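You operate a simulated robot arm through the tools that you are given. There is no shell and no other tool. Be economical: measure what you need, move in short steps, check, and stop when the job is done.

You are at the controls of a simulated two-armed robot. One attempt, no reset.

JOB
Add the purple weight to the white tray, carry the tray to the bed, shake it at speed 3.
Fine: carry with both hands; raise the fence before the run and leave it up; nothing falls or tips. Set down upright: what you pick out.
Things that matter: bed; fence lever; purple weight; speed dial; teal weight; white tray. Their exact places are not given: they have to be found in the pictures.

The check looks at the end state, three seconds after you hand in, the way a careful person would. Anything else that was tipped, shoved, dropped, spilled or broken makes it a failure.

ROBOT AND FRAMES
Two 6-joint arms with two-finger parallel grippers on one trunk, on a base that drives. Base frame: it is fixed to the floor where the robot stands at the start and does not move with it; the origin is under the middle of the robot, x ahead of it, y to its left, z up; the surface under the hand at the start is at about z = 80. Readings come in cm, degrees, newtons and seconds.
The left shoulder is at the start at [6, 18.8, 122.2], the right one opposite. With the tool pointing down near the work surface each hand reaches from about 10 to 58 cm from the robot's upright axis, wherever it stands, measured 20 degrees to its own side. Places, roughly: bed [50, 40, 80]; fence lever [20, 20, 70]; speed dial [20, 40, 70]; white tray [40, -20, 80]. Payload 1.57 kg a hand.
The TCP of each hand is the grasp point between the finger pads, 3 cm short of the fingertips. In the tool frame z runs along the fingers and y along their closing line. Largest opening 11 cm; finger width 2.4, thickness 1.2; the body of the gripper, 4.8 by 11.2 cm, starts 7.8 cm behind the TCP.
Orientation is that of the tool frame in the base frame, as a unit quaternion [x, y, z, w]. With the fingers straight down and closing along the base's y, the tool's x points along the base's -x, its y along +y and its z along -z.

CONTROLS
- The arms move only by the tool step_arm. It takes "left_increments", "right_increments" or both (then of equal length, played together; a hand with none holds still); each is a list of rows, each an object (a shift or turn left out is 0, a gripper value left out holds the last) with "travel": the shift along the tool's x, y, z in cm, a list of three; "dr": the turn, a rotation vector about the tool's x, y, z in degrees, a list of three; "claw": the closure in counts, from 0 (fully open) to 255 (shut). In form: [{"travel": [x, y, z], "dr": [rx, ry, rz], "claw": claw}, ...]. A call has 1 to 8 rows; each row is the pose to reach, as a shift and turn from the pose commanded when the call began, along the tool's axes at that moment. A row lasts 0.2 s, in which the tool goes at most 5 cm and 8.6 degrees; a call with a longer step from one row to the next is refused whole, and so is a gripper value outside its range. A pose out of reach is approached as far as the arm can. The call stops where the force on the tool passes 90 N (or 10 N more than at its start, if that is more) or the arm is blocked; 0.2 s more then pass. Each finger travels about 15.3 cm/s and halts on what it meets, pressing with about 29 N; the grip force reading is that of the motor and also rises with nothing between the fingers. The clock runs only during rows and for 0.2 s after the last one: add rows that repeat a pose to give the fingers time. It gives the time, the measured TCP pose, the force on the tool (base axes), the opening and the grip force at its end, in the units of the frame above (readings bear some noise), with the torque about the TCP (base axes, N m) and any sound that the robot's microphone picked up.
- Cameras (640 x 400 px; columns grow to the right, rows downward): "scene" is now at [-0.55, 0.49, 173.96]; the picture's right is [0.11, -0.99, 0.00], its down [-0.93, -0.10, -0.36] and it looks along [0.36, 0.04, -0.93] (base axes); focal length 268 px, centre (320, 200). "left" rides on the left gripper at [7, -1.6, -14.1] in its tool frame; the picture's right is [0.23, 0.97, 0.00], its down [-0.86, 0.20, -0.48] and it looks along [-0.47, 0.11, 0.88] (tool axes); focal length 222 px, centre (320, 200). "right" rides on the right gripper at [7, 1.6, -14.1] in its tool frame; the picture's right is [-0.23, 0.97, 0.00], its down [-0.86, -0.20, -0.48] and it looks along [-0.47, -0.11, 0.88] (tool axes); focal length 222 px, centre (320, 200).
- grab_frame(camera): a new picture of that camera. It takes no simulated time.
- slide_trunk(by): slides the trunk up (or, below 0, down) by that many cm; the arms and the scene camera ride with it, the base frame stays. It gives what a move gives, with no picture.
- drive_base(legs): drives the robot by 1 to 6 legs, each [ahead, left, turn to the left] in cm, cm and degrees, along the robot's own axes; the way and the turn of a leg run together, so that a leg with both is an arc; at most 150 cm and 180 degrees a leg. The arms and the cameras ride along, it lands a little off, and it stops where it bumps. It gives what a move gives.
- head_to(pan, tilt): turns the head with the scene camera to pan (to the left, within 86 degrees either way) and tilt (down, from -29 to 69), counted from straight ahead of the robot. It gives what a move gives.
- locate(camera, pixels): for up to 12 pixels [column, row] of the newest picture of that camera ("zoom" is the newest enlarged one), the place [x, y, z] in the base frame of the surface seen there, good to about 0.2 cm. It takes no simulated time.
- inspect(camera, box): a new picture of the part [left, top, right, bottom] of that camera's present view, enlarged. It takes no simulated time.
- hand_in(): hands the job in; it is judged then, once.

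Work in short steps. Measure before you move; look again where a grasp or a placing could have gone wrong, and mend it. You have 80 turns and 78 pictures in all, those below and enlarged ones among them. Open the grippers and draw the arms clear of the work before you hand the job in, unless the task says otherwise; then end with one line.

The tools are called after ">>>" as a command line: name --argument value ..., lists and objects as JSON in quotes. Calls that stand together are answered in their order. step_arm: Moves the arms, as the interface text tells. Its arguments: {"type":"object","properties":{"left_increments":{"type":"array"},"right_increments":{"type":"array"}},"required":[]} The other tools are called the same way: slide_trunk (by) slides the trunk up or down; drive_base (legs) drives the base; head_to (pan, tilt) turns the head that bears the scene camera; grab_frame (camera) takes a picture; locate (camera, pixels) gives the place of the surface under pixels of a picture; inspect (camera, box) takes an enlarged picture of a part of a camera's view; hand_in () hands the job in.

At the start:

```text
time: 0.0
left_eef_pos: [29.19, 43.21, 115.69]
left_tool_rot: [0.0, 1.0, 0.001, -0.001]
left_wrist_force: [-0.3, -0.2, 0.8]
left_moment: [0.0, 0.0, 0.02]
left_opening: 11.02
left_grip_force: 0.0
right_eef_pos: [27.88, 3.54, 113.48]
right_tool_rot: [0.0, 1.0, 0.0, 0.0]
right_wrist_force: [-0.5, 0.1, -0.6]
right_moment: [-0.01, 0.0, 0.05]
right_opening: 11.03
right_grip_force: 0.2
trunk travel left (down, up): [-85.0, 14.0]
robot x, y, heading: [-0.08, 0.2, 0.1]
head pan, tilt: [6.2, 68.8]
```

scene: 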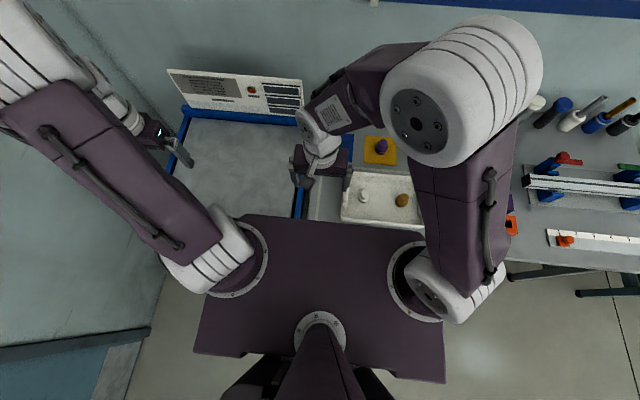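
right: 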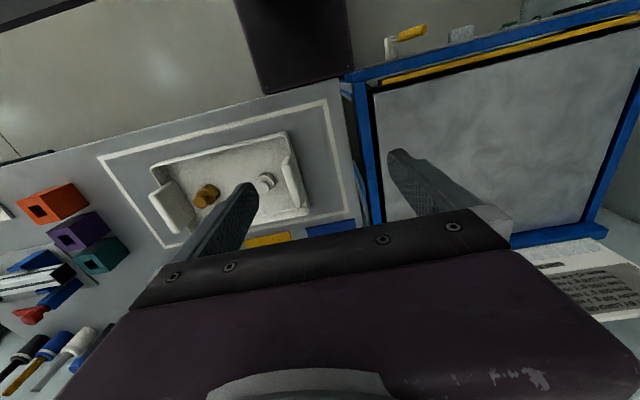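
left: 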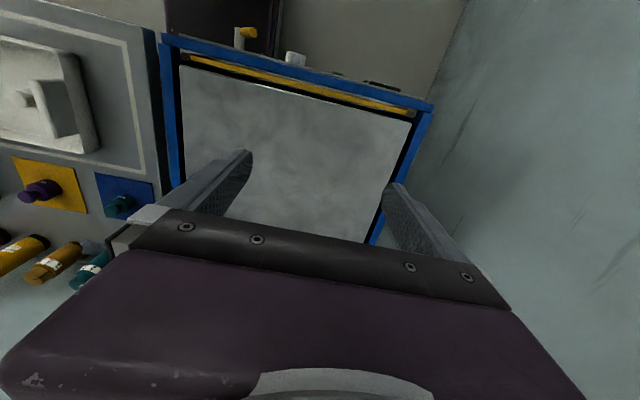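

The scene picture shows the tray near (380,200), the purple weight on a yellow pad at (380,147), and the bed at (240,160). I'll enlarge these areas to see them more clearly.

>>> inspect --camera "scene" --box '[280, 110, 440, 230]'

>>> inspect --camera "right" --box '[80, 80, 380, 270]'

>>> inspect --camera "left" --box '[0, 0, 480, 300]'

>>> locate --camera "left" --pixels '[[35, 187], [122, 202], [245, 33], [295, 58], [175, 60], [415, 115], [300, 85], [180, 160], [300, 160], [60, 110], [50, 205], [300, 72]]'

>>> locate --camera "right" --pixels '[[290, 180], [172, 210], [155, 170], [280, 138], [307, 212], [165, 238], [265, 177], [207, 190], [230, 165], [100, 158], [352, 215], [325, 100]]'

```text
3.33 times, centred on (360, 170) of scene
```

zoom: 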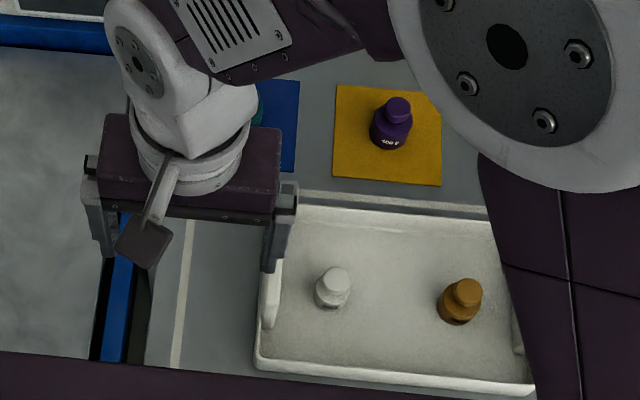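

```text
2.11 times, centred on (230, 175) of right
```

zoom: 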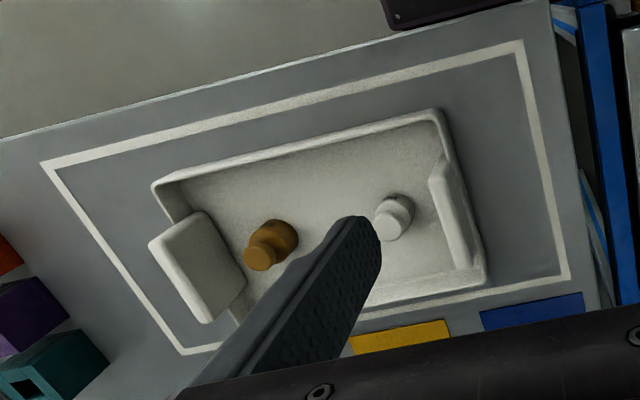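

```text
1.33 times, centred on (240, 150) of left
```

zoom: 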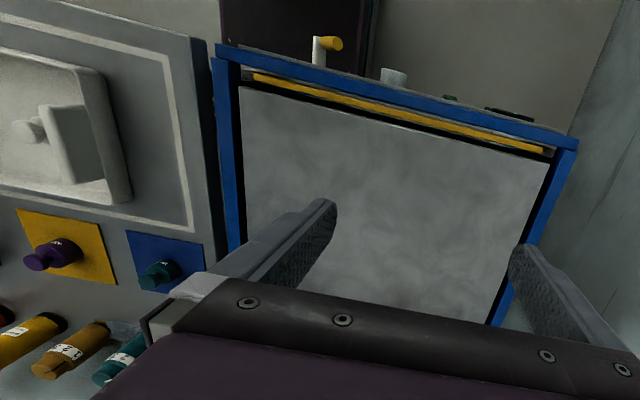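

```text
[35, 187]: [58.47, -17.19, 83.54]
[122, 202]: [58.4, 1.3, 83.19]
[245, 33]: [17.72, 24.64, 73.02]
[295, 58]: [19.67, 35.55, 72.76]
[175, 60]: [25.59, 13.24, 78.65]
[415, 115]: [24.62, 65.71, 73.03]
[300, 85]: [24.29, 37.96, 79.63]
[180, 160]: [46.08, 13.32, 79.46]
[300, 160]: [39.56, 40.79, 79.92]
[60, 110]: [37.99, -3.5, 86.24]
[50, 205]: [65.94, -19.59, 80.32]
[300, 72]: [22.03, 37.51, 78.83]
```

```text
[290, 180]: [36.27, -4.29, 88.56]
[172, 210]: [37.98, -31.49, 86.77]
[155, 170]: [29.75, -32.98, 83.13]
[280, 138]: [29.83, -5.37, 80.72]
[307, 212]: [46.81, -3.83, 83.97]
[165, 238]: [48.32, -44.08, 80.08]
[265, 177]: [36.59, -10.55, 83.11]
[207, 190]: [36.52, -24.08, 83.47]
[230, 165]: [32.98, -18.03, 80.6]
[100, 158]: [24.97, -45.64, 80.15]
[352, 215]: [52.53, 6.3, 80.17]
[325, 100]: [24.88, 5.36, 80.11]
```

Tray spans x 29–48, y -33…-3 with end plates rising to about z 88. The panel behind the bed (170–305, 70–115) may explain the controls, so I'll read it and also enlarge the lever and dial area.

>>> inspect --camera "scene" --box '[160, 60, 320, 160]'

>>> inspect --camera "left" --box '[210, 10, 450, 150]'

>>> inspect --camera "scene" --box '[500, 80, 640, 280]'

```text
4.00 times, centred on (240, 110) of scene
```

zoom: 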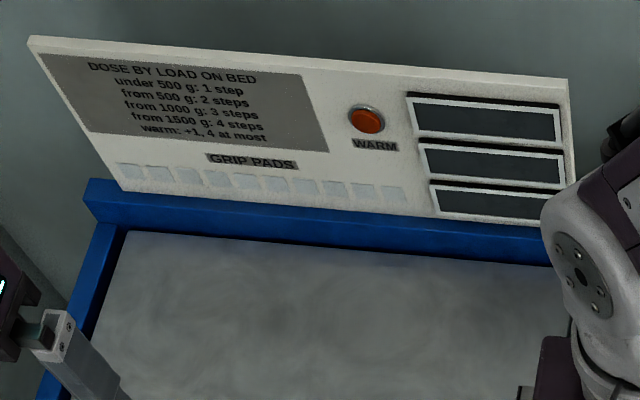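

```text
2.67 times, centred on (330, 80) of left
```

zoom: 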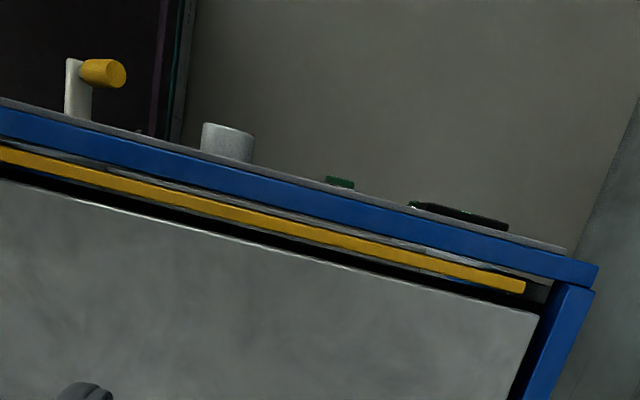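

```text
2.00 times, centred on (570, 180) of scene
```

zoom: 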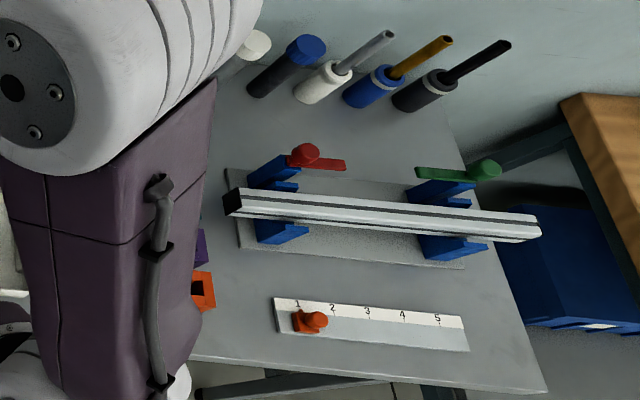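

The panel shows a dose table and a "WARM" lamp, and the front controls aren't readable from here. I'll back off and tilt the head to see the machine's front.

>>> drive_base --legs '[[-45, 0, 0]]'

>>> head_to --pan 15 --tilt 48

>>> grab_frame --camera "scene"

>>> grab_frame --camera "left"

```text
time: 2.7
left_eef_pos: [-16.0, 43.27, 115.71]
left_tool_rot: [-0.004, 1.0, 0.0, 0.0]
left_wrist_force: [0.4, -0.4, 0.6]
left_moment: [0.01, 0.03, -0.01]
left_opening: 11.01
left_grip_force: 0.1
right_eef_pos: [-16.9, 3.5, 113.49]
right_tool_rot: [-0.004, 1.0, 0.0, 0.0]
right_wrist_force: [0.1, -0.3, -0.4]
right_moment: [0.02, 0.03, -0.02]
right_opening: 11.0
right_grip_force: 0.0
trunk travel left (down, up): [-85.0, 14.0]
robot x, y, heading: [-44.79, -0.18, 0.2]
head pan, tilt: [6.2, 68.8]
```

```text
time: 3.6
left_eef_pos: [-16.25, 43.25, 115.7]
left_tool_rot: [-0.003, 1.0, -0.001, 0.0]
left_wrist_force: [-0.6, 0.4, 0.1]
left_moment: [0.0, -0.01, -0.02]
left_opening: 11.02
left_grip_force: 0.0
right_eef_pos: [-17.21, 3.59, 113.57]
right_tool_rot: [-0.003, 1.0, 0.0, 0.0]
right_wrist_force: [-0.8, 1.1, 0.3]
right_moment: [0.02, 0.01, -0.01]
right_opening: 10.99
right_grip_force: 0.1
trunk travel left (down, up): [-85.0, 14.0]
robot x, y, heading: [-44.81, -0.03, 0.4]
head pan, tilt: [15.0, 48.0]
```

```text
68 pictures are left
```

scene: 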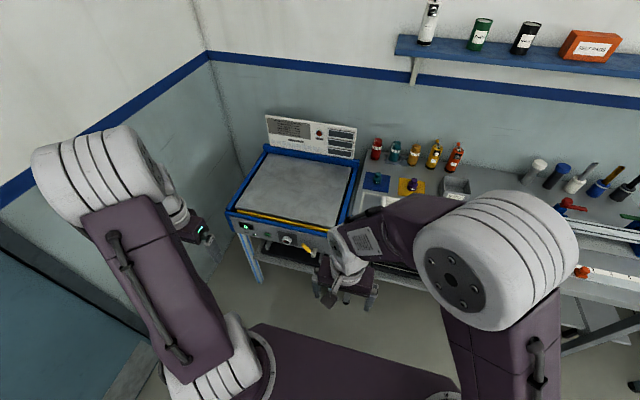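

```text
67 pictures are left
```

left: 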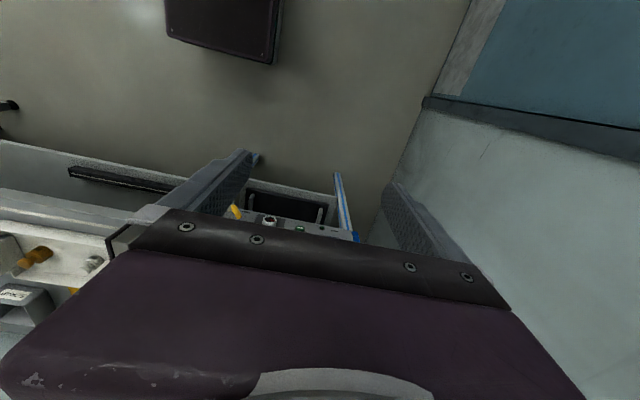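

The machine's front shows between the arms at about (230–330, 215–260). I'll enlarge it and the bench.

>>> inspect --camera "scene" --box '[220, 195, 340, 270]'

>>> inspect --camera "scene" --box '[255, 105, 365, 175]'

>>> inspect --camera "scene" --box '[350, 130, 480, 220]'

```text
5.33 times, centred on (280, 232) of scene
```

zoom: 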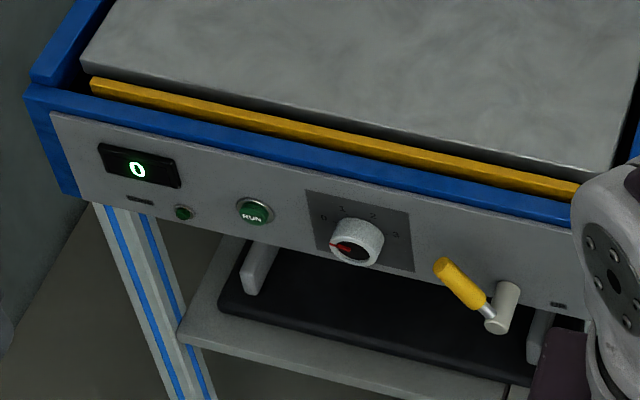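

```text
5.71 times, centred on (310, 140) of scene
```

zoom: 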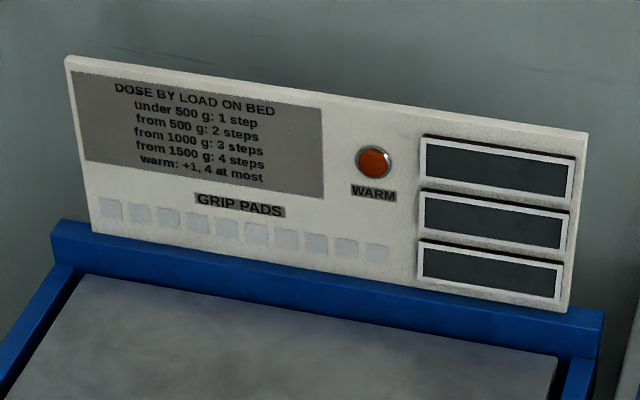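

```text
4.44 times, centred on (415, 175) of scene
```

zoom: 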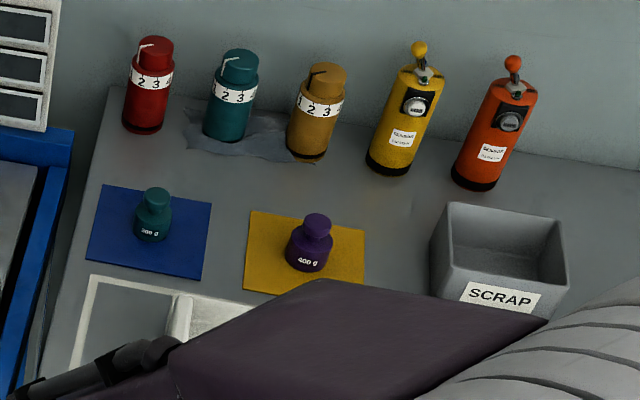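

Front controls: a display reading 0, a RUN button, a 0–3 dial, and a yellow lever on the right; the purple weight (400 g) is on the yellow pad. I'll drive in, slightly further than the start, so the right hand can reach the purple weight.

>>> drive_base --legs '[[50, 1, 0]]'

>>> head_to --pan -15 --tilt 60

>>> grab_frame --camera "scene"

>>> grab_frame --camera "left"

```text
time: 6.4
left_eef_pos: [30.82, 44.97, 115.59]
left_tool_rot: [-0.009, 1.0, 0.0, -0.002]
left_wrist_force: [-0.4, 0.1, -0.3]
left_moment: [0.0, 0.07, -0.01]
left_opening: 11.02
left_grip_force: 0.0
right_eef_pos: [30.14, 5.24, 113.43]
right_tool_rot: [-0.01, 1.0, 0.0, -0.002]
right_wrist_force: [0.4, -0.4, 0.1]
right_moment: [0.02, 0.05, -0.03]
right_opening: 11.01
right_grip_force: 0.1
trunk travel left (down, up): [-85.0, 14.0]
robot x, y, heading: [1.61, 1.37, 1.2]
head pan, tilt: [15.0, 48.0]
stopped in leg 1: the robot was blocked; the commanded pose is now the measured one
```

```text
time: 7.3
left_eef_pos: [30.28, 45.0, 115.8]
left_tool_rot: [-0.009, 1.0, -0.001, 0.0]
left_wrist_force: [-0.5, 0.3, 0.3]
left_moment: [0.0, -0.02, -0.01]
left_opening: 11.0
left_grip_force: 0.1
right_eef_pos: [29.86, 5.14, 113.54]
right_tool_rot: [-0.01, 1.0, -0.001, 0.001]
right_wrist_force: [1.1, -1.6, 0.3]
right_moment: [-0.01, 0.0, -0.02]
right_opening: 11.02
right_grip_force: 0.0
trunk travel left (down, up): [-85.0, 14.0]
robot x, y, heading: [2.06, 1.02, 1.0]
head pan, tilt: [-15.0, 60.0]
```

```text
63 pictures are left
```

scene: 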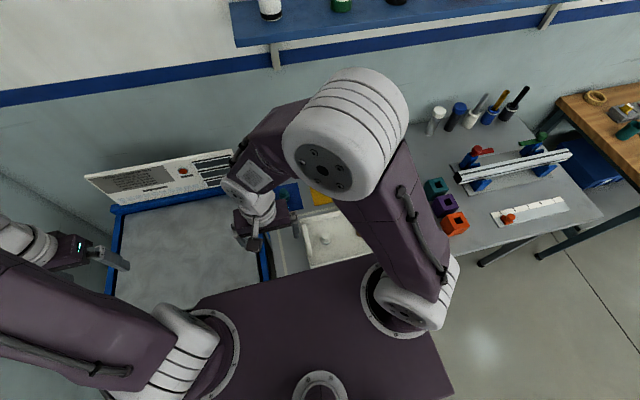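

```text
62 pictures are left
```

left: 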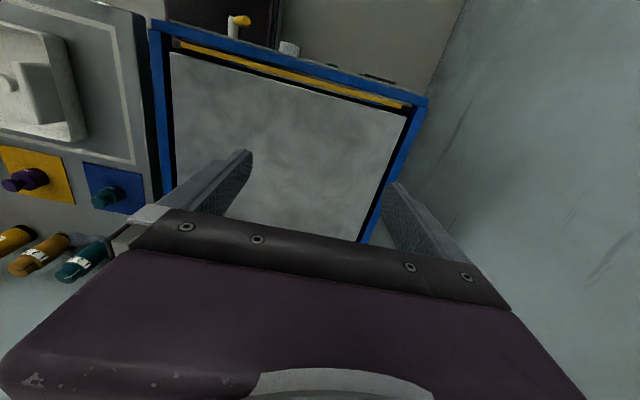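

The drive blocked at x≈2, which is near the start position and the hands are clear. I'll lower the trunk a bit for reach and swing the right hand over toward the purple weight to measure it.

>>> slide_trunk --by -8

>>> step_arm --right_increments '[{"travel": [-3, -4, 0]}, {"travel": [-6, -8, 0]}, {"travel": [-9, -12, 0]}, {"travel": [-12, -16, 0]}, {"travel": [-15, -20, 0]}, {"travel": [-16, -22, 0]}]'

>>> grab_frame --camera "right"

>>> grab_frame --camera "scene"

```text
time: 8.5
left_eef_pos: [30.35, 44.86, 107.67]
left_tool_rot: [-0.01, 1.0, -0.001, 0.0]
left_wrist_force: [0.1, 0.0, 0.4]
left_moment: [0.04, -0.01, -0.01]
left_opening: 11.02
left_grip_force: 0.0
right_eef_pos: [29.94, 5.1, 105.54]
right_tool_rot: [-0.01, 1.0, 0.0, 0.0]
right_wrist_force: [0.0, -0.4, 1.2]
right_moment: [0.05, 0.05, -0.03]
right_opening: 11.0
right_grip_force: 0.0
trunk travel left (down, up): [-77.0, 22.0]
robot x, y, heading: [2.37, 1.1, 1.2]
head pan, tilt: [-15.0, 60.0]
```

```text
time: 9.9
left_eef_pos: [30.43, 44.96, 107.67]
left_tool_rot: [-0.009, 1.0, 0.0, -0.001]
left_wrist_force: [0.2, 0.6, 0.3]
left_moment: [-0.01, 0.01, 0.02]
left_opening: 10.99
left_grip_force: 0.1
right_eef_pos: [46.59, -16.74, 105.42]
right_tool_rot: [-0.01, 1.0, 0.0, 0.0]
right_wrist_force: [0.4, 0.0, 1.0]
right_moment: [-0.03, -0.01, 0.04]
right_opening: 11.02
right_grip_force: 0.0
trunk travel left (down, up): [-77.0, 22.0]
robot x, y, heading: [2.11, 1.34, 1.0]
head pan, tilt: [-15.0, 60.0]
```

```text
61 pictures are left
```

right: 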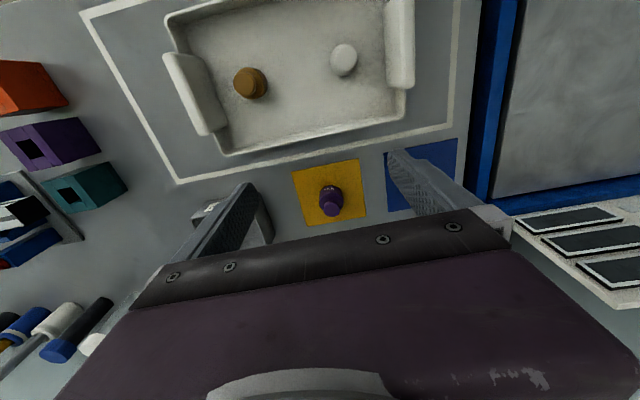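

```text
60 pictures are left
```

scene: 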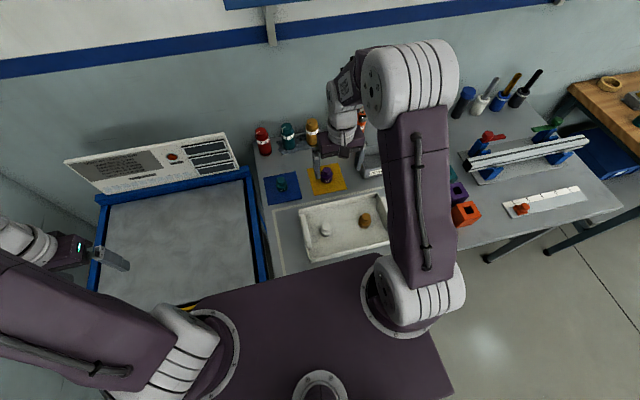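

The purple weight sits at (331,198) in the right camera with clear space around it. I'll locate its knob and body, plus the tray's edges and ear plates.

>>> inspect --camera "right" --box '[280, 150, 380, 230]'

>>> locate --camera "right" --pixels '[[331, 210], [329, 193], [331, 188], [319, 198], [343, 198], [410, 45], [400, 85], [387, 85], [215, 125], [190, 95], [344, 55], [248, 84]]'

>>> locate --camera "scene" --pixels '[[327, 174], [327, 180], [322, 180], [332, 178]]'

```text
5.00 times, centred on (330, 190) of right
```

zoom: 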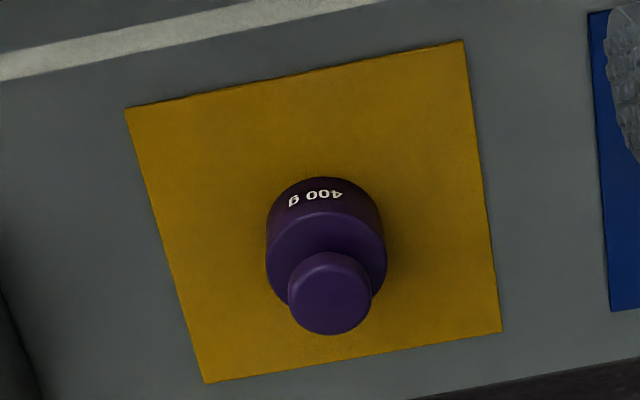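

```text
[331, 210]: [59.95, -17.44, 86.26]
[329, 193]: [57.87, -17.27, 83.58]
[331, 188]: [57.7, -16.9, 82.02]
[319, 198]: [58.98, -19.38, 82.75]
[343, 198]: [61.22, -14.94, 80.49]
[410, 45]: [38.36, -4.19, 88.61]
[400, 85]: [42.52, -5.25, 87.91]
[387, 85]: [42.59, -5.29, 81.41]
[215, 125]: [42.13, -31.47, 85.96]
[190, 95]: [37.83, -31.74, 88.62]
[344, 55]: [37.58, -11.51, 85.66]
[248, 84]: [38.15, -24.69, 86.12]
```

```text
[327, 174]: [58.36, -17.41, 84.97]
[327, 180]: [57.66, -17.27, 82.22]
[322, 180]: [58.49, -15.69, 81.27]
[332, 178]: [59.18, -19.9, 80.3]
```

The weight's axis is at about (59.2, -17.3): body radius ~2.3, body top ~83.6, knob top 86.3. I'll bring the right hand above it with the fingers partly closed.

>>> step_arm --right_increments '[{"travel": [-4, -0.3, 0], "claw": 70}, {"travel": [-8, -0.5, 0]}, {"travel": [-12.6, -0.8, 0]}, {"travel": [-12.6, -0.8, 4]}, {"travel": [-12.6, -0.8, 8]}, {"travel": [-12.6, -0.8, 8]}]'

>>> grab_frame --camera "right"

>>> inspect --camera "scene" --box '[260, 120, 420, 220]'

```text
time: 11.3
left_eef_pos: [30.31, 44.91, 107.66]
left_tool_rot: [-0.009, 1.0, 0.0, 0.001]
left_wrist_force: [0.0, 0.5, -0.3]
left_moment: [0.02, -0.03, 0.01]
left_opening: 10.99
left_grip_force: 0.0
right_eef_pos: [58.97, -16.89, 97.3]
right_tool_rot: [-0.009, 1.0, 0.0, 0.0]
right_wrist_force: [0.1, 1.3, -0.7]
right_moment: [-0.02, -0.01, -0.01]
right_opening: 7.99
right_grip_force: 0.0
trunk travel left (down, up): [-77.0, 22.0]
robot x, y, heading: [2.27, 1.17, 1.2]
head pan, tilt: [-15.0, 60.0]
```

```text
58 pictures are left
```

right: 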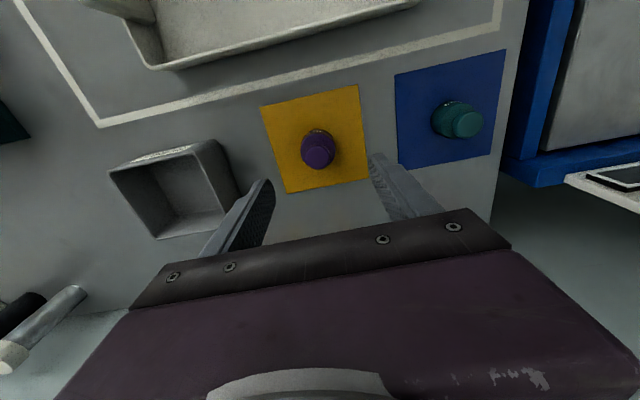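

```text
4.00 times, centred on (340, 170) of scene
```

zoom: 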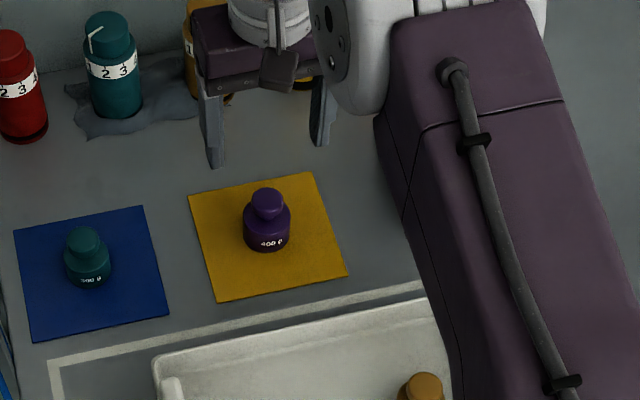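

The weight's knob appears at (318,150), where the projected tool axis should be at (320,150), so it's aligned within 0.3 cm. I'll descend to z≈84.4 and close.

>>> step_arm --right_increments '[{"travel": [0, -0.2, 4.5]}, {"travel": [0, -0.2, 9]}, {"travel": [0, -0.2, 11.5]}, {"travel": [0, -0.2, 12.9]}, {"travel": [0, -0.2, 12.9], "claw": 200}, {"travel": [0, -0.2, 12.9], "claw": 200}, {"travel": [0, -0.2, 12.9], "claw": 200}]'

>>> grab_frame --camera "right"

```text
time: 12.9
left_eef_pos: [30.5, 44.89, 107.62]
left_tool_rot: [-0.01, 1.0, 0.0, 0.0]
left_wrist_force: [0.2, -0.4, 0.0]
left_moment: [0.0, 0.0, -0.02]
left_opening: 11.01
left_grip_force: 0.0
right_eef_pos: [58.95, -17.32, 84.56]
right_tool_rot: [-0.01, 1.0, 0.0, 0.001]
right_wrist_force: [0.1, -1.4, 0.5]
right_moment: [-0.11, -0.05, -0.08]
right_opening: 4.52
right_grip_force: 29.2
trunk travel left (down, up): [-77.0, 22.0]
robot x, y, heading: [2.24, 1.17, 1.1]
head pan, tilt: [-15.0, 60.0]
```

```text
56 pictures are left
```

right: 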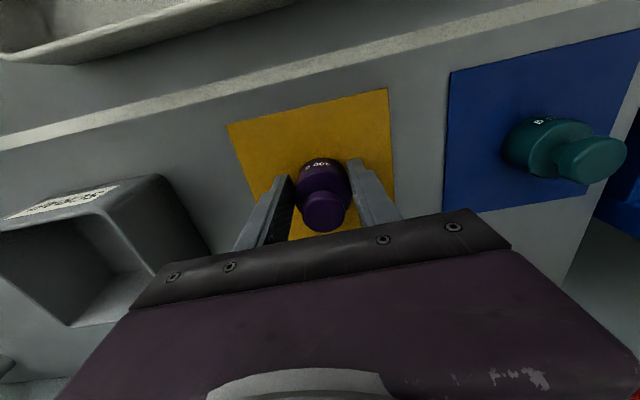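

Gripped: opening is 4.52 and the force is 29 N. I'll lift it straight up and carry it over the open tray spot at about (42, -17.8).

>>> step_arm --right_increments '[{"travel": [0, 0, -4]}, {"travel": [0, 0, -8]}, {"travel": [0, 0, -12]}, {"travel": [4.5, 0, -13]}, {"travel": [9, 0, -13]}, {"travel": [13.5, 0, -13]}, {"travel": [16.9, -0.1, -13]}, {"travel": [16.9, -0.1, -13]}]'

>>> grab_frame --camera "right"

>>> inspect --camera "scene" --box '[260, 140, 440, 260]'

```text
time: 14.7
left_eef_pos: [30.56, 45.01, 107.72]
left_tool_rot: [-0.009, 1.0, 0.001, -0.001]
left_wrist_force: [0.1, 0.3, 0.9]
left_moment: [-0.02, -0.02, 0.01]
left_opening: 11.02
left_grip_force: 0.1
right_eef_pos: [42.23, -17.83, 97.82]
right_tool_rot: [-0.009, 1.0, 0.0, -0.001]
right_wrist_force: [-0.1, -0.8, -3.3]
right_moment: [0.04, 0.04, -0.01]
right_opening: 4.5
right_grip_force: 29.6
trunk travel left (down, up): [-77.0, 22.0]
robot x, y, heading: [2.17, 1.09, 1.0]
head pan, tilt: [-15.0, 60.0]
```

```text
55 pictures are left
```

right: 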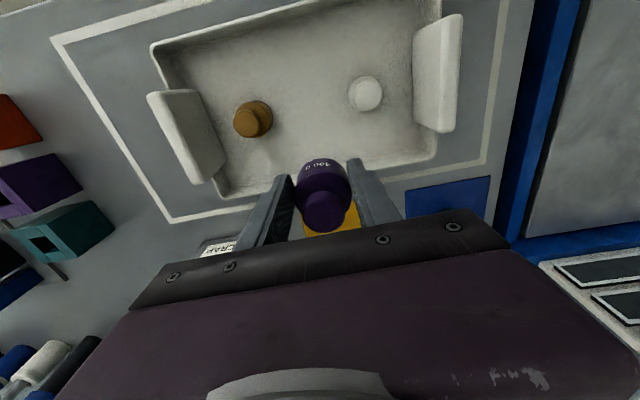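

```text
3.33 times, centred on (350, 200) of scene
```

zoom: 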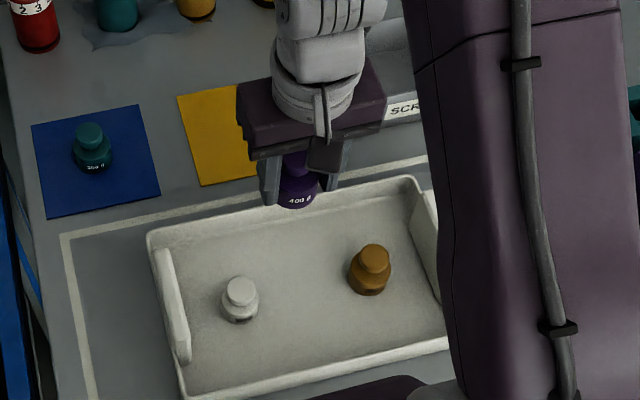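

The weight is held upright. I'll locate the tray floor and walls near the drop spot and the ear plates before lowering.

>>> locate --camera "right" --pixels '[[280, 165], [360, 140], [300, 130], [437, 158], [218, 196], [433, 22], [455, 125], [460, 18], [440, 70], [205, 180], [155, 95], [190, 92]]'

>>> locate --camera "zoom" --pixels '[[149, 236], [413, 179], [300, 215], [180, 395], [168, 252], [186, 355], [175, 300], [430, 195], [437, 300], [160, 260], [270, 260], [310, 330]]'

```text
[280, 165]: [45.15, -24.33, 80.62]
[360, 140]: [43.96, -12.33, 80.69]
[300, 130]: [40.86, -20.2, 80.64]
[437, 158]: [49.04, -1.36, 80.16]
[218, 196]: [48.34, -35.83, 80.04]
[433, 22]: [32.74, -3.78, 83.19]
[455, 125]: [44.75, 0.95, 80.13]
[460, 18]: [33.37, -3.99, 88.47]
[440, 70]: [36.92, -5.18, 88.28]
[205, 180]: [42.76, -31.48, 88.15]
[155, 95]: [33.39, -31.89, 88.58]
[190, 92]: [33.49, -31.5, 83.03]
```

```text
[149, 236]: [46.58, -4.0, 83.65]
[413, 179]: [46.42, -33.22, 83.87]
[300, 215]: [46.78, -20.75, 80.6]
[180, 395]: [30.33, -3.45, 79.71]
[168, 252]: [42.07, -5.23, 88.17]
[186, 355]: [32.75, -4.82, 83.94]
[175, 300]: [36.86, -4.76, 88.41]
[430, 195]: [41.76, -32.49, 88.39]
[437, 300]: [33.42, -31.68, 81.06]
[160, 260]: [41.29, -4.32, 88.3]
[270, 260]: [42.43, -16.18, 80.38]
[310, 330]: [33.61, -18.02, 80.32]
```

Floor is z 80.6, versus about 80.2 for the pad, so release should be near TCP z 85.0. I'll lower to just above that.

>>> step_arm --right_increments '[{"travel": [0, 0, 4.5]}, {"travel": [0, 0, 9]}, {"travel": [0, 0, 11.5]}, {"travel": [0, 0, 12.4]}, {"travel": [0, 0, 12.7]}, {"travel": [0, 0, 12.7]}]'

```text
time: 16.1
left_eef_pos: [30.39, 44.93, 107.66]
left_tool_rot: [-0.009, 1.0, 0.0, 0.0]
left_wrist_force: [-0.4, -0.5, -0.8]
left_moment: [-0.02, -0.03, 0.01]
left_opening: 10.99
left_grip_force: 0.0
right_eef_pos: [42.0, -17.89, 84.86]
right_tool_rot: [-0.01, 1.0, -0.001, 0.0]
right_wrist_force: [0.1, 0.1, -4.4]
right_moment: [-0.02, 0.08, 0.0]
right_opening: 4.51
right_grip_force: 28.4
trunk travel left (down, up): [-77.0, 22.0]
robot x, y, heading: [2.37, 1.39, 1.3]
head pan, tilt: [-15.0, 60.0]
```

Force is still about -4 N, the weight alone, so there's no contact yet. I'll step down in small increments.

>>> step_arm --right_increments '[{"travel": [0, 0, 0.15]}, {"travel": [0, 0, 0.3]}, {"travel": [0, 0, 0.3]}]'

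>>> inspect --camera "right" --box '[220, 100, 420, 240]'

```text
time: 16.9
left_eef_pos: [30.16, 44.9, 107.83]
left_tool_rot: [-0.009, 1.0, 0.0, 0.0]
left_wrist_force: [0.3, 1.0, 0.8]
left_moment: [0.0, 0.03, -0.01]
left_opening: 10.98
left_grip_force: 0.1
right_eef_pos: [41.91, -17.72, 84.73]
right_tool_rot: [-0.01, 1.0, 0.001, 0.003]
right_wrist_force: [0.6, -4.3, 22.3]
right_moment: [-0.25, -0.14, -0.01]
right_opening: 4.54
right_grip_force: 29.3
trunk travel left (down, up): [-77.0, 22.0]
robot x, y, heading: [1.95, 1.58, 1.1]
head pan, tilt: [-15.0, 60.0]
```

```text
2.86 times, centred on (320, 170) of right
```

zoom: 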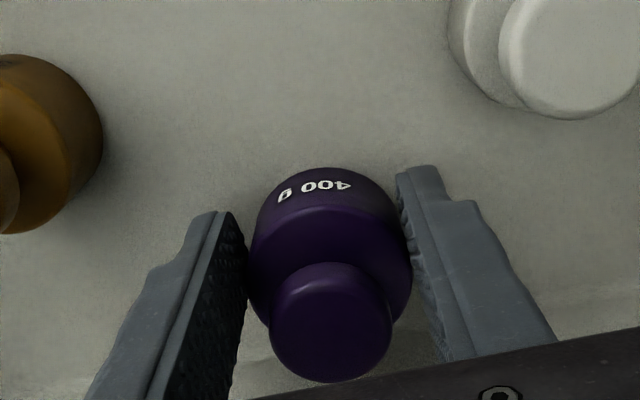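

Contact reads 22 N, so the weight is seated on the tray floor. I'll ease up 0.15, open, and withdraw upward.

>>> step_arm --right_increments '[{"travel": [0, 0, -0.2]}, {"travel": [0, 0, -0.2], "claw": 120}, {"travel": [0, 0, -0.2], "claw": 70}, {"travel": [0, 0, -0.2], "claw": 70}, {"travel": [0, 0, -4], "claw": 70}, {"travel": [0, 0, -8]}, {"travel": [0, 0, -12]}]'

>>> grab_frame --camera "right"

```text
time: 18.5
left_eef_pos: [30.33, 44.98, 107.59]
left_tool_rot: [-0.01, 1.0, 0.0, 0.0]
left_wrist_force: [-0.7, 0.4, 0.5]
left_moment: [-0.03, -0.02, -0.03]
left_opening: 11.01
left_grip_force: 0.1
right_eef_pos: [42.13, -17.54, 96.46]
right_tool_rot: [-0.009, 1.0, 0.0, 0.0]
right_wrist_force: [0.5, 0.2, -0.5]
right_moment: [-0.01, -0.02, 0.0]
right_opening: 8.0
right_grip_force: 0.1
trunk travel left (down, up): [-77.0, 22.0]
robot x, y, heading: [1.86, 1.01, 1.2]
head pan, tilt: [-15.0, 60.0]
```

```text
52 pictures are left
```

right: 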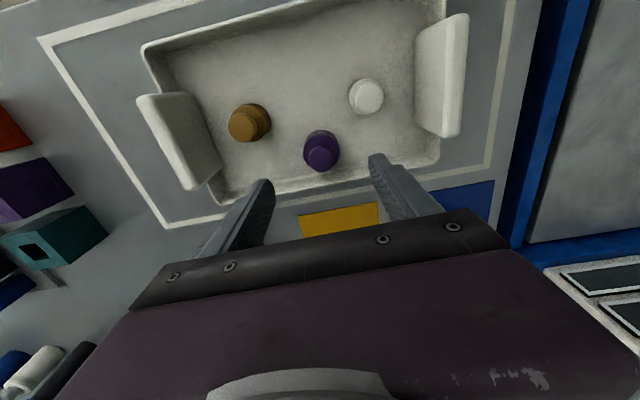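

Purple stands upright in the tray at (321,150), clear of the other weights. Next I'll shift the base right so both hands straddle the tray, centred at y≈-18.

>>> drive_base --legs '[[-3, -19, -1.1]]'

>>> head_to --pan 0 --tilt 65

>>> grab_frame --camera "scene"

```text
time: 20.1
left_eef_pos: [28.43, 25.72, 107.54]
left_tool_rot: [-0.002, 1.0, -0.001, 0.0]
left_wrist_force: [-0.4, -0.1, -0.7]
left_moment: [-0.01, 0.0, -0.04]
left_opening: 10.98
left_grip_force: 0.0
right_eef_pos: [39.23, -37.18, 96.49]
right_tool_rot: [-0.002, 1.0, -0.001, 0.001]
right_wrist_force: [-1.2, 0.7, -0.1]
right_moment: [0.01, -0.02, 0.01]
right_opening: 7.97
right_grip_force: 0.1
trunk travel left (down, up): [-77.0, 22.0]
robot x, y, heading: [-0.58, -18.0, 0.1]
head pan, tilt: [-15.0, 60.0]
```

```text
time: 20.8
left_eef_pos: [28.27, 25.42, 107.62]
left_tool_rot: [-0.002, 1.0, 0.001, 0.0]
left_wrist_force: [-0.6, 0.1, 0.0]
left_moment: [-0.01, -0.04, 0.01]
left_opening: 10.99
left_grip_force: 0.0
right_eef_pos: [38.99, -37.25, 96.44]
right_tool_rot: [-0.002, 1.0, 0.001, 0.001]
right_wrist_force: [-0.6, 0.2, 0.9]
right_moment: [0.01, -0.01, -0.02]
right_opening: 7.96
right_grip_force: 0.1
trunk travel left (down, up): [-77.0, 22.0]
robot x, y, heading: [-0.59, -17.83, 0.1]
head pan, tilt: [0.0, 65.0]
```

```text
51 pictures are left
```

scene: 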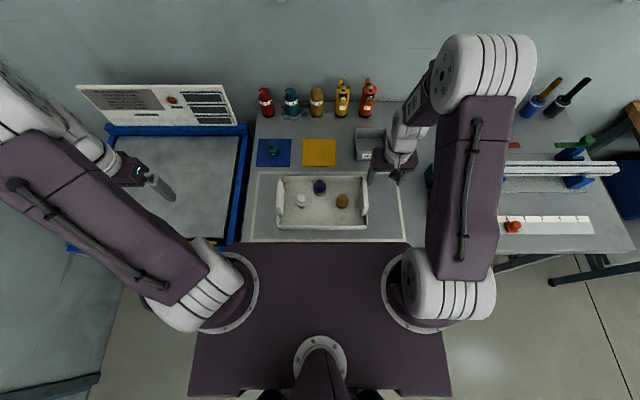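

Both hands have a clear way to the tray. I'll bring the left hand above the left ear (38, -4.6) and the right above the right ear (38, -32.2), narrowing the fingers to about 4 cm.

>>> step_arm --left_increments '[{"travel": [-1.3, -4, 0], "claw": 162}, {"travel": [-2.6, -8, 0]}, {"travel": [-3.9, -12, 0]}, {"travel": [-5.2, -16, 0]}, {"travel": [-6.5, -20, 1]}, {"travel": [-7.8, -24, 3]}, {"travel": [-9.1, -28, 5]}, {"travel": [-9.7, -30, 8]}]' --right_increments '[{"travel": [0.5, 2, 0], "claw": 162}, {"travel": [0.8, 4, 0]}, {"travel": [1, 4.95, 0]}, {"travel": [1, 4.95, 0]}, {"travel": [1, 4.95, 0]}, {"travel": [1, 4.95, 0]}, {"travel": [1, 4.95, 0]}, {"travel": [1, 4.95, 0]}]'

>>> grab_frame --camera "left"

>>> grab_frame --camera "right"

```text
time: 22.6
left_eef_pos: [38.02, -4.42, 99.47]
left_tool_rot: [-0.002, 1.0, -0.001, 0.0]
left_wrist_force: [0.3, -0.3, -0.1]
left_moment: [-0.03, 0.04, 0.0]
left_opening: 4.04
left_grip_force: 0.0
right_eef_pos: [38.11, -32.26, 96.21]
right_tool_rot: [-0.002, 1.0, 0.0, 0.0]
right_wrist_force: [0.3, 0.1, 0.3]
right_moment: [-0.01, 0.0, 0.0]
right_opening: 4.04
right_grip_force: 0.0
trunk travel left (down, up): [-77.0, 22.0]
robot x, y, heading: [-0.7, -17.49, 0.4]
head pan, tilt: [0.0, 65.0]
```

```text
50 pictures are left
```

left: 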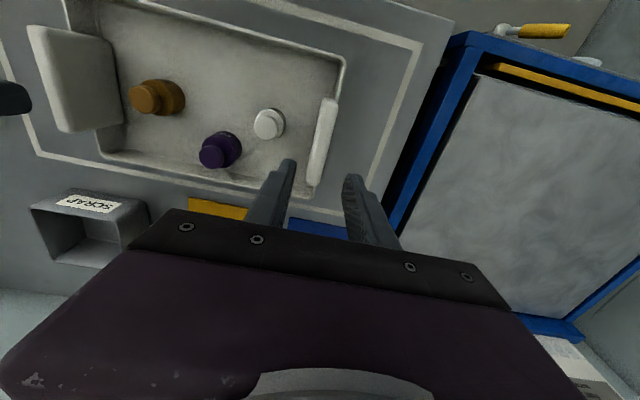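

```text
49 pictures are left
```

right: 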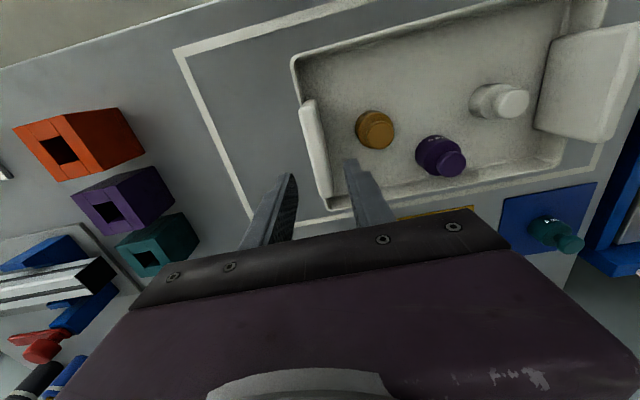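

The ear plates' top edges lie under the tool axes: left near (325,140), right near (315,155). I'll locate them to centre the grip.

>>> locate --camera "left" --pixels '[[331, 100], [325, 140], [316, 183], [319, 140], [331, 140]]'

>>> locate --camera "right" --pixels '[[306, 103], [312, 150], [322, 150], [323, 203], [317, 160]]'

```text
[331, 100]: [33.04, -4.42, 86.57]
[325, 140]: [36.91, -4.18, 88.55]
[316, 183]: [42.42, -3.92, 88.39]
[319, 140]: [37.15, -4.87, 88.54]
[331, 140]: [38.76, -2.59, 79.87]
```

```text
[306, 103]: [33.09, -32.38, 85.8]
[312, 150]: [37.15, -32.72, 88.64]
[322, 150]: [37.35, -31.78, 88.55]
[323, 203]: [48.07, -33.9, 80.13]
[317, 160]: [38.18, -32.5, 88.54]
```

Plates are centred at y -4.55 and -32.3, with tops at z 88.55. I'll descend both to TCP z≈87 and close.

>>> step_arm --left_increments '[{"travel": [0, -0.1, 4]}, {"travel": [0, -0.1, 8]}, {"travel": [0, -0.1, 11]}, {"travel": [0, -0.1, 12.4]}, {"travel": [0, -0.1, 12.4]}, {"travel": [0, -0.1, 12.4], "claw": 240}, {"travel": [0, -0.1, 12.4], "claw": 240}, {"travel": [0, -0.1, 12.4], "claw": 240}]' --right_increments '[{"travel": [0, 0, 3]}, {"travel": [0, 0, 6]}, {"travel": [0, 0, 8]}, {"travel": [0, 0, 9.2]}, {"travel": [0, 0, 9.2]}, {"travel": [0, 0, 9.2], "claw": 240}, {"travel": [0, 0, 9.2], "claw": 240}, {"travel": [0, 0, 9.2], "claw": 240}]'

>>> grab_frame --camera "left"

>>> grab_frame --camera "right"

```text
time: 24.4
left_eef_pos: [38.05, -4.38, 87.22]
left_tool_rot: [-0.002, 1.0, 0.0, -0.001]
left_wrist_force: [0.5, 17.0, -3.8]
left_moment: [-0.04, -0.23, -0.08]
left_opening: 2.1
left_grip_force: 8.1
right_eef_pos: [38.06, -32.32, 87.14]
right_tool_rot: [-0.003, 1.0, -0.001, 0.0]
right_wrist_force: [0.3, -15.8, -4.6]
right_moment: [0.03, 0.07, -0.09]
right_opening: 2.12
right_grip_force: 8.0
trunk travel left (down, up): [-77.0, 22.0]
robot x, y, heading: [-0.61, -17.74, 0.3]
head pan, tilt: [0.0, 65.0]
```

```text
48 pictures are left
```

left: 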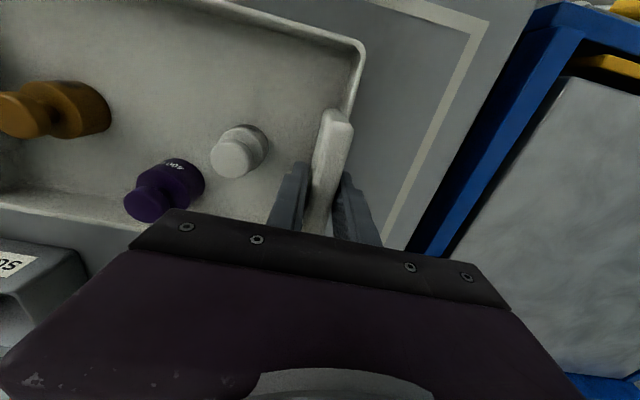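

```text
47 pictures are left
```

right: 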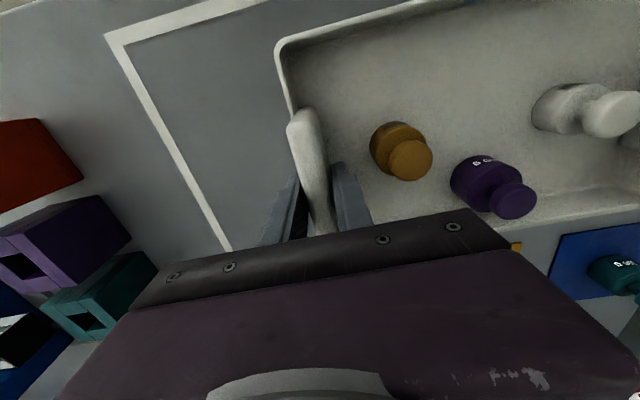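

Both plates are between the fingers, but the grips read only 8 N and may still be settling. I'll squeeze fully and hold.

>>> step_arm --left_increments '[{"travel": [0, 0, 0], "claw": 255}, {"travel": [0, 0, 0], "claw": 255}, {"travel": [0, 0, 0], "claw": 255}]' --right_increments '[{"travel": [0, 0, 0], "claw": 255}, {"travel": [0, 0, 0], "claw": 255}, {"travel": [0, 0, 0], "claw": 255}]'

```text
time: 25.2
left_eef_pos: [38.04, -4.46, 87.13]
left_tool_rot: [-0.003, 1.0, 0.0, 0.0]
left_wrist_force: [-0.3, 58.6, -2.2]
left_moment: [0.07, -0.28, -0.15]
left_opening: 1.92
left_grip_force: 28.9
right_eef_pos: [38.27, -32.5, 87.21]
right_tool_rot: [-0.001, 1.0, 0.0, 0.0]
right_wrist_force: [-0.1, -58.4, -4.2]
right_moment: [-0.11, -0.11, 0.02]
right_opening: 1.9
right_grip_force: 29.0
trunk travel left (down, up): [-77.0, 22.0]
robot x, y, heading: [-0.9, -17.53, 0.2]
head pan, tilt: [0.0, 65.0]
```

The side forces are ±58 N, equal and opposite, so the hands are slightly off the plate centres and squeezing the tray. I'll shift each hand inward 0.15 cm and see whether the force drops.

>>> step_arm --left_increments '[{"travel": [0, -0.15, 0]}, {"travel": [0, -0.15, 0]}]' --right_increments '[{"travel": [0, 0.15, 0]}, {"travel": [0, 0.15, 0]}]'

```text
time: 25.8
left_eef_pos: [38.08, -4.5, 87.15]
left_tool_rot: [-0.003, 1.0, 0.0, -0.002]
left_wrist_force: [-1.6, 58.7, -5.8]
left_moment: [0.06, 0.04, -0.24]
left_opening: 2.23
left_grip_force: 29.3
right_eef_pos: [38.27, -32.23, 87.2]
right_tool_rot: [0.0, 1.0, 0.0, -0.001]
right_wrist_force: [0.3, -58.2, -6.7]
right_moment: [-0.08, 0.12, 0.0]
right_opening: 2.28
right_grip_force: 29.4
trunk travel left (down, up): [-77.0, 22.0]
robot x, y, heading: [-0.75, -18.29, 0.1]
head pan, tilt: [0.0, 65.0]
```

Moving inward widened the opening (1.9→2.25), so only the outer fingers touch; the plate centres lie further out. I'll shift each hand outward 0.35 cm.

>>> step_arm --left_increments '[{"travel": [0, 0.2, 0]}, {"travel": [0, 0.35, 0]}, {"travel": [0, 0.35, 0]}]' --right_increments '[{"travel": [0, -0.2, 0]}, {"travel": [0, -0.35, 0]}, {"travel": [0, -0.35, 0]}]'

>>> inspect --camera "left" --box '[240, 80, 420, 250]'

```text
time: 26.6
left_eef_pos: [38.23, -4.39, 87.15]
left_tool_rot: [-0.002, 1.0, -0.001, -0.001]
left_wrist_force: [-2.3, 45.5, -4.0]
left_moment: [-0.2, 0.17, -0.32]
left_opening: 1.8
left_grip_force: 28.9
right_eef_pos: [38.25, -32.62, 87.13]
right_tool_rot: [-0.001, 1.0, -0.001, 0.0]
right_wrist_force: [3.1, -44.7, -8.1]
right_moment: [-0.33, -0.03, -0.32]
right_opening: 1.8
right_grip_force: 29.2
trunk travel left (down, up): [-77.0, 22.0]
robot x, y, heading: [-0.66, -17.44, 0.0]
head pan, tilt: [0.0, 65.0]
```

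```text
2.35 times, centred on (330, 165) of left
```

zoom: 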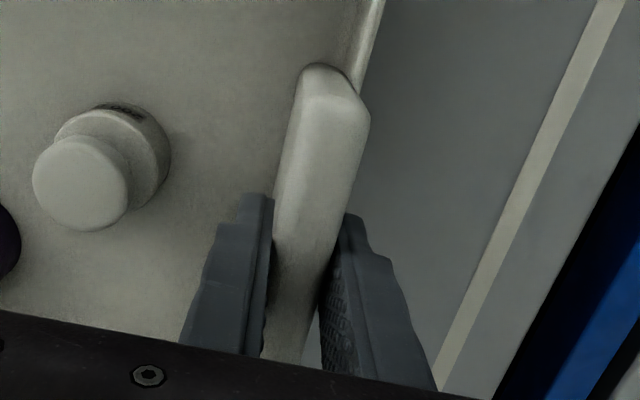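

At opening 1.8 the inner fingers have met the plates and the force is falling (45 N). I'll shift a little more outward to balance it.

>>> step_arm --left_increments '[{"travel": [0, 0.1, 0]}, {"travel": [0, 0.1, 0]}]' --right_increments '[{"travel": [0, -0.1, 0]}, {"travel": [0, -0.1, 0]}]'

```text
time: 27.2
left_eef_pos: [38.22, -4.38, 87.26]
left_tool_rot: [-0.002, 1.0, 0.0, -0.001]
left_wrist_force: [-3.2, 10.9, -6.4]
left_moment: [0.03, 0.16, -0.33]
left_opening: 1.77
left_grip_force: 28.6
right_eef_pos: [38.13, -32.5, 87.21]
right_tool_rot: [-0.002, 1.0, 0.0, 0.001]
right_wrist_force: [4.3, -11.4, -6.1]
right_moment: [-0.02, 0.04, -0.59]
right_opening: 1.78
right_grip_force: 29.1
trunk travel left (down, up): [-77.0, 22.0]
robot x, y, heading: [-0.66, -17.65, 0.1]
head pan, tilt: [0.0, 65.0]
```

Forces are nearly balanced at 11 N, with firm grips both sides. I'll lift both hands slowly together.

>>> step_arm --left_increments '[{"travel": [0, 0, -0.5]}, {"travel": [0, 0, -1.5]}, {"travel": [0, 0, -3]}, {"travel": [0, 0, -4.5]}, {"travel": [0, 0, -6]}, {"travel": [0, 0, -7.5]}, {"travel": [0, 0, -8]}, {"travel": [0, 0, -8]}]' --right_increments '[{"travel": [0, 0, -0.5]}, {"travel": [0, 0, -1.5]}, {"travel": [0, 0, -3]}, {"travel": [0, 0, -4.5]}, {"travel": [0, 0, -6]}, {"travel": [0, 0, -7.5]}, {"travel": [0, 0, -8]}, {"travel": [0, 0, -8]}]'

>>> grab_frame --camera "scene"

```text
time: 29.0
left_eef_pos: [38.17, -4.33, 95.22]
left_tool_rot: [-0.001, 1.0, -0.001, 0.001]
left_wrist_force: [-3.1, -34.7, -1.1]
left_moment: [-0.65, 0.34, -0.55]
left_opening: 1.78
left_grip_force: 28.8
right_eef_pos: [38.16, -32.44, 95.24]
right_tool_rot: [-0.002, 1.0, 0.0, 0.0]
right_wrist_force: [3.7, 35.5, -10.3]
right_moment: [-0.63, -0.14, -0.48]
right_opening: 1.81
right_grip_force: 28.7
trunk travel left (down, up): [-77.0, 22.0]
robot x, y, heading: [-0.51, -17.91, 0.2]
head pan, tilt: [0.0, 65.0]
```

```text
45 pictures are left
```

scene: 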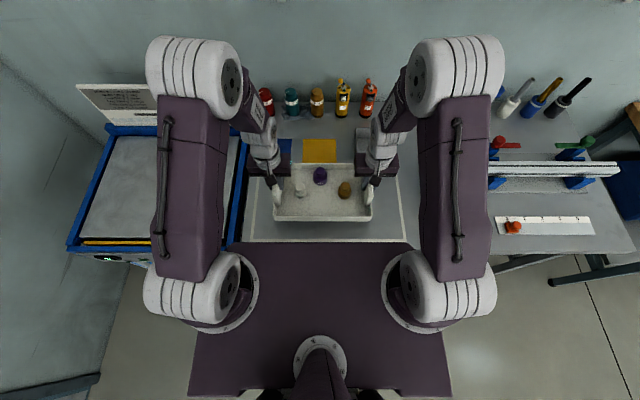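

The tray is up and level with all three weights upright. Before driving left, I'll measure the bed corners and the left wall in this picture.

>>> locate --camera "scene" --pixels '[[40, 200], [80, 170], [112, 137], [150, 140], [78, 238], [90, 235], [150, 180], [100, 100], [70, 243], [125, 215], [237, 200], [60, 120]]'

>>> inspect --camera "scene" --box '[50, 110, 260, 270]'

```text
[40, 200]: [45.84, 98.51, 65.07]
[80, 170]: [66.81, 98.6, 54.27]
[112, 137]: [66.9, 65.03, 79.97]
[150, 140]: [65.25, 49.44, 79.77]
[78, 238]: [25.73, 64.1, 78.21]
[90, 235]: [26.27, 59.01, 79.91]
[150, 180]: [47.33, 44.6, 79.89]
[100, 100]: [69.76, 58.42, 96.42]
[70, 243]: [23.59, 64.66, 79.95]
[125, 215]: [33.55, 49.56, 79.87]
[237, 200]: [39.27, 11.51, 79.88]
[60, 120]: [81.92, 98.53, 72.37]
```

```text
2.50 times, centred on (155, 190) of scene
```

zoom: 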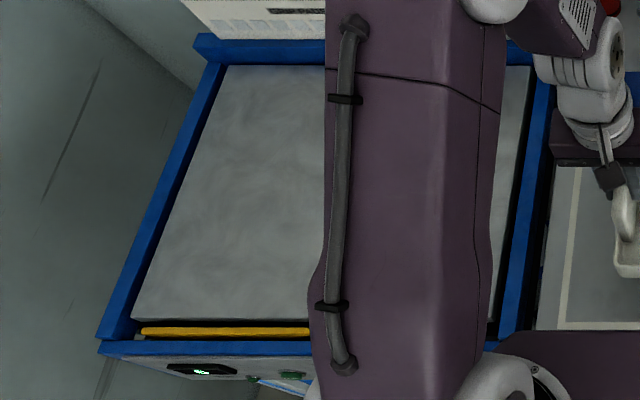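

The wall is at y 98, and the bed plate spans x 25–65, y 13–62 at z 79.9, centre about (45, 38.5). I'll back off 8 cm to keep clear of the lever, then drive left with the tray held.

>>> drive_base --legs '[[-8, 0, 0], [0, 28, 0], [0, 29, 0]]'

>>> grab_frame --camera "scene"

```text
time: 33.2
left_eef_pos: [29.84, 52.75, 95.11]
left_tool_rot: [-0.002, 1.0, 0.0, 0.0]
left_wrist_force: [-2.6, -52.2, -1.3]
left_moment: [-0.76, 0.22, -0.21]
left_opening: 1.78
left_grip_force: 28.9
right_eef_pos: [29.98, 24.59, 95.28]
right_tool_rot: [-0.004, 1.0, 0.001, 0.0]
right_wrist_force: [1.6, 53.4, -9.6]
right_moment: [-0.46, -0.04, -0.38]
right_opening: 1.78
right_grip_force: 29.0
trunk travel left (down, up): [-77.0, 22.0]
robot x, y, heading: [-9.36, 39.2, 0.2]
head pan, tilt: [0.0, 65.0]
```

```text
43 pictures are left
```

scene: 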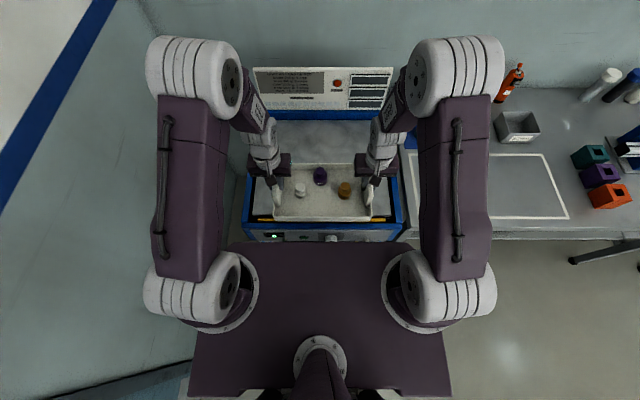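

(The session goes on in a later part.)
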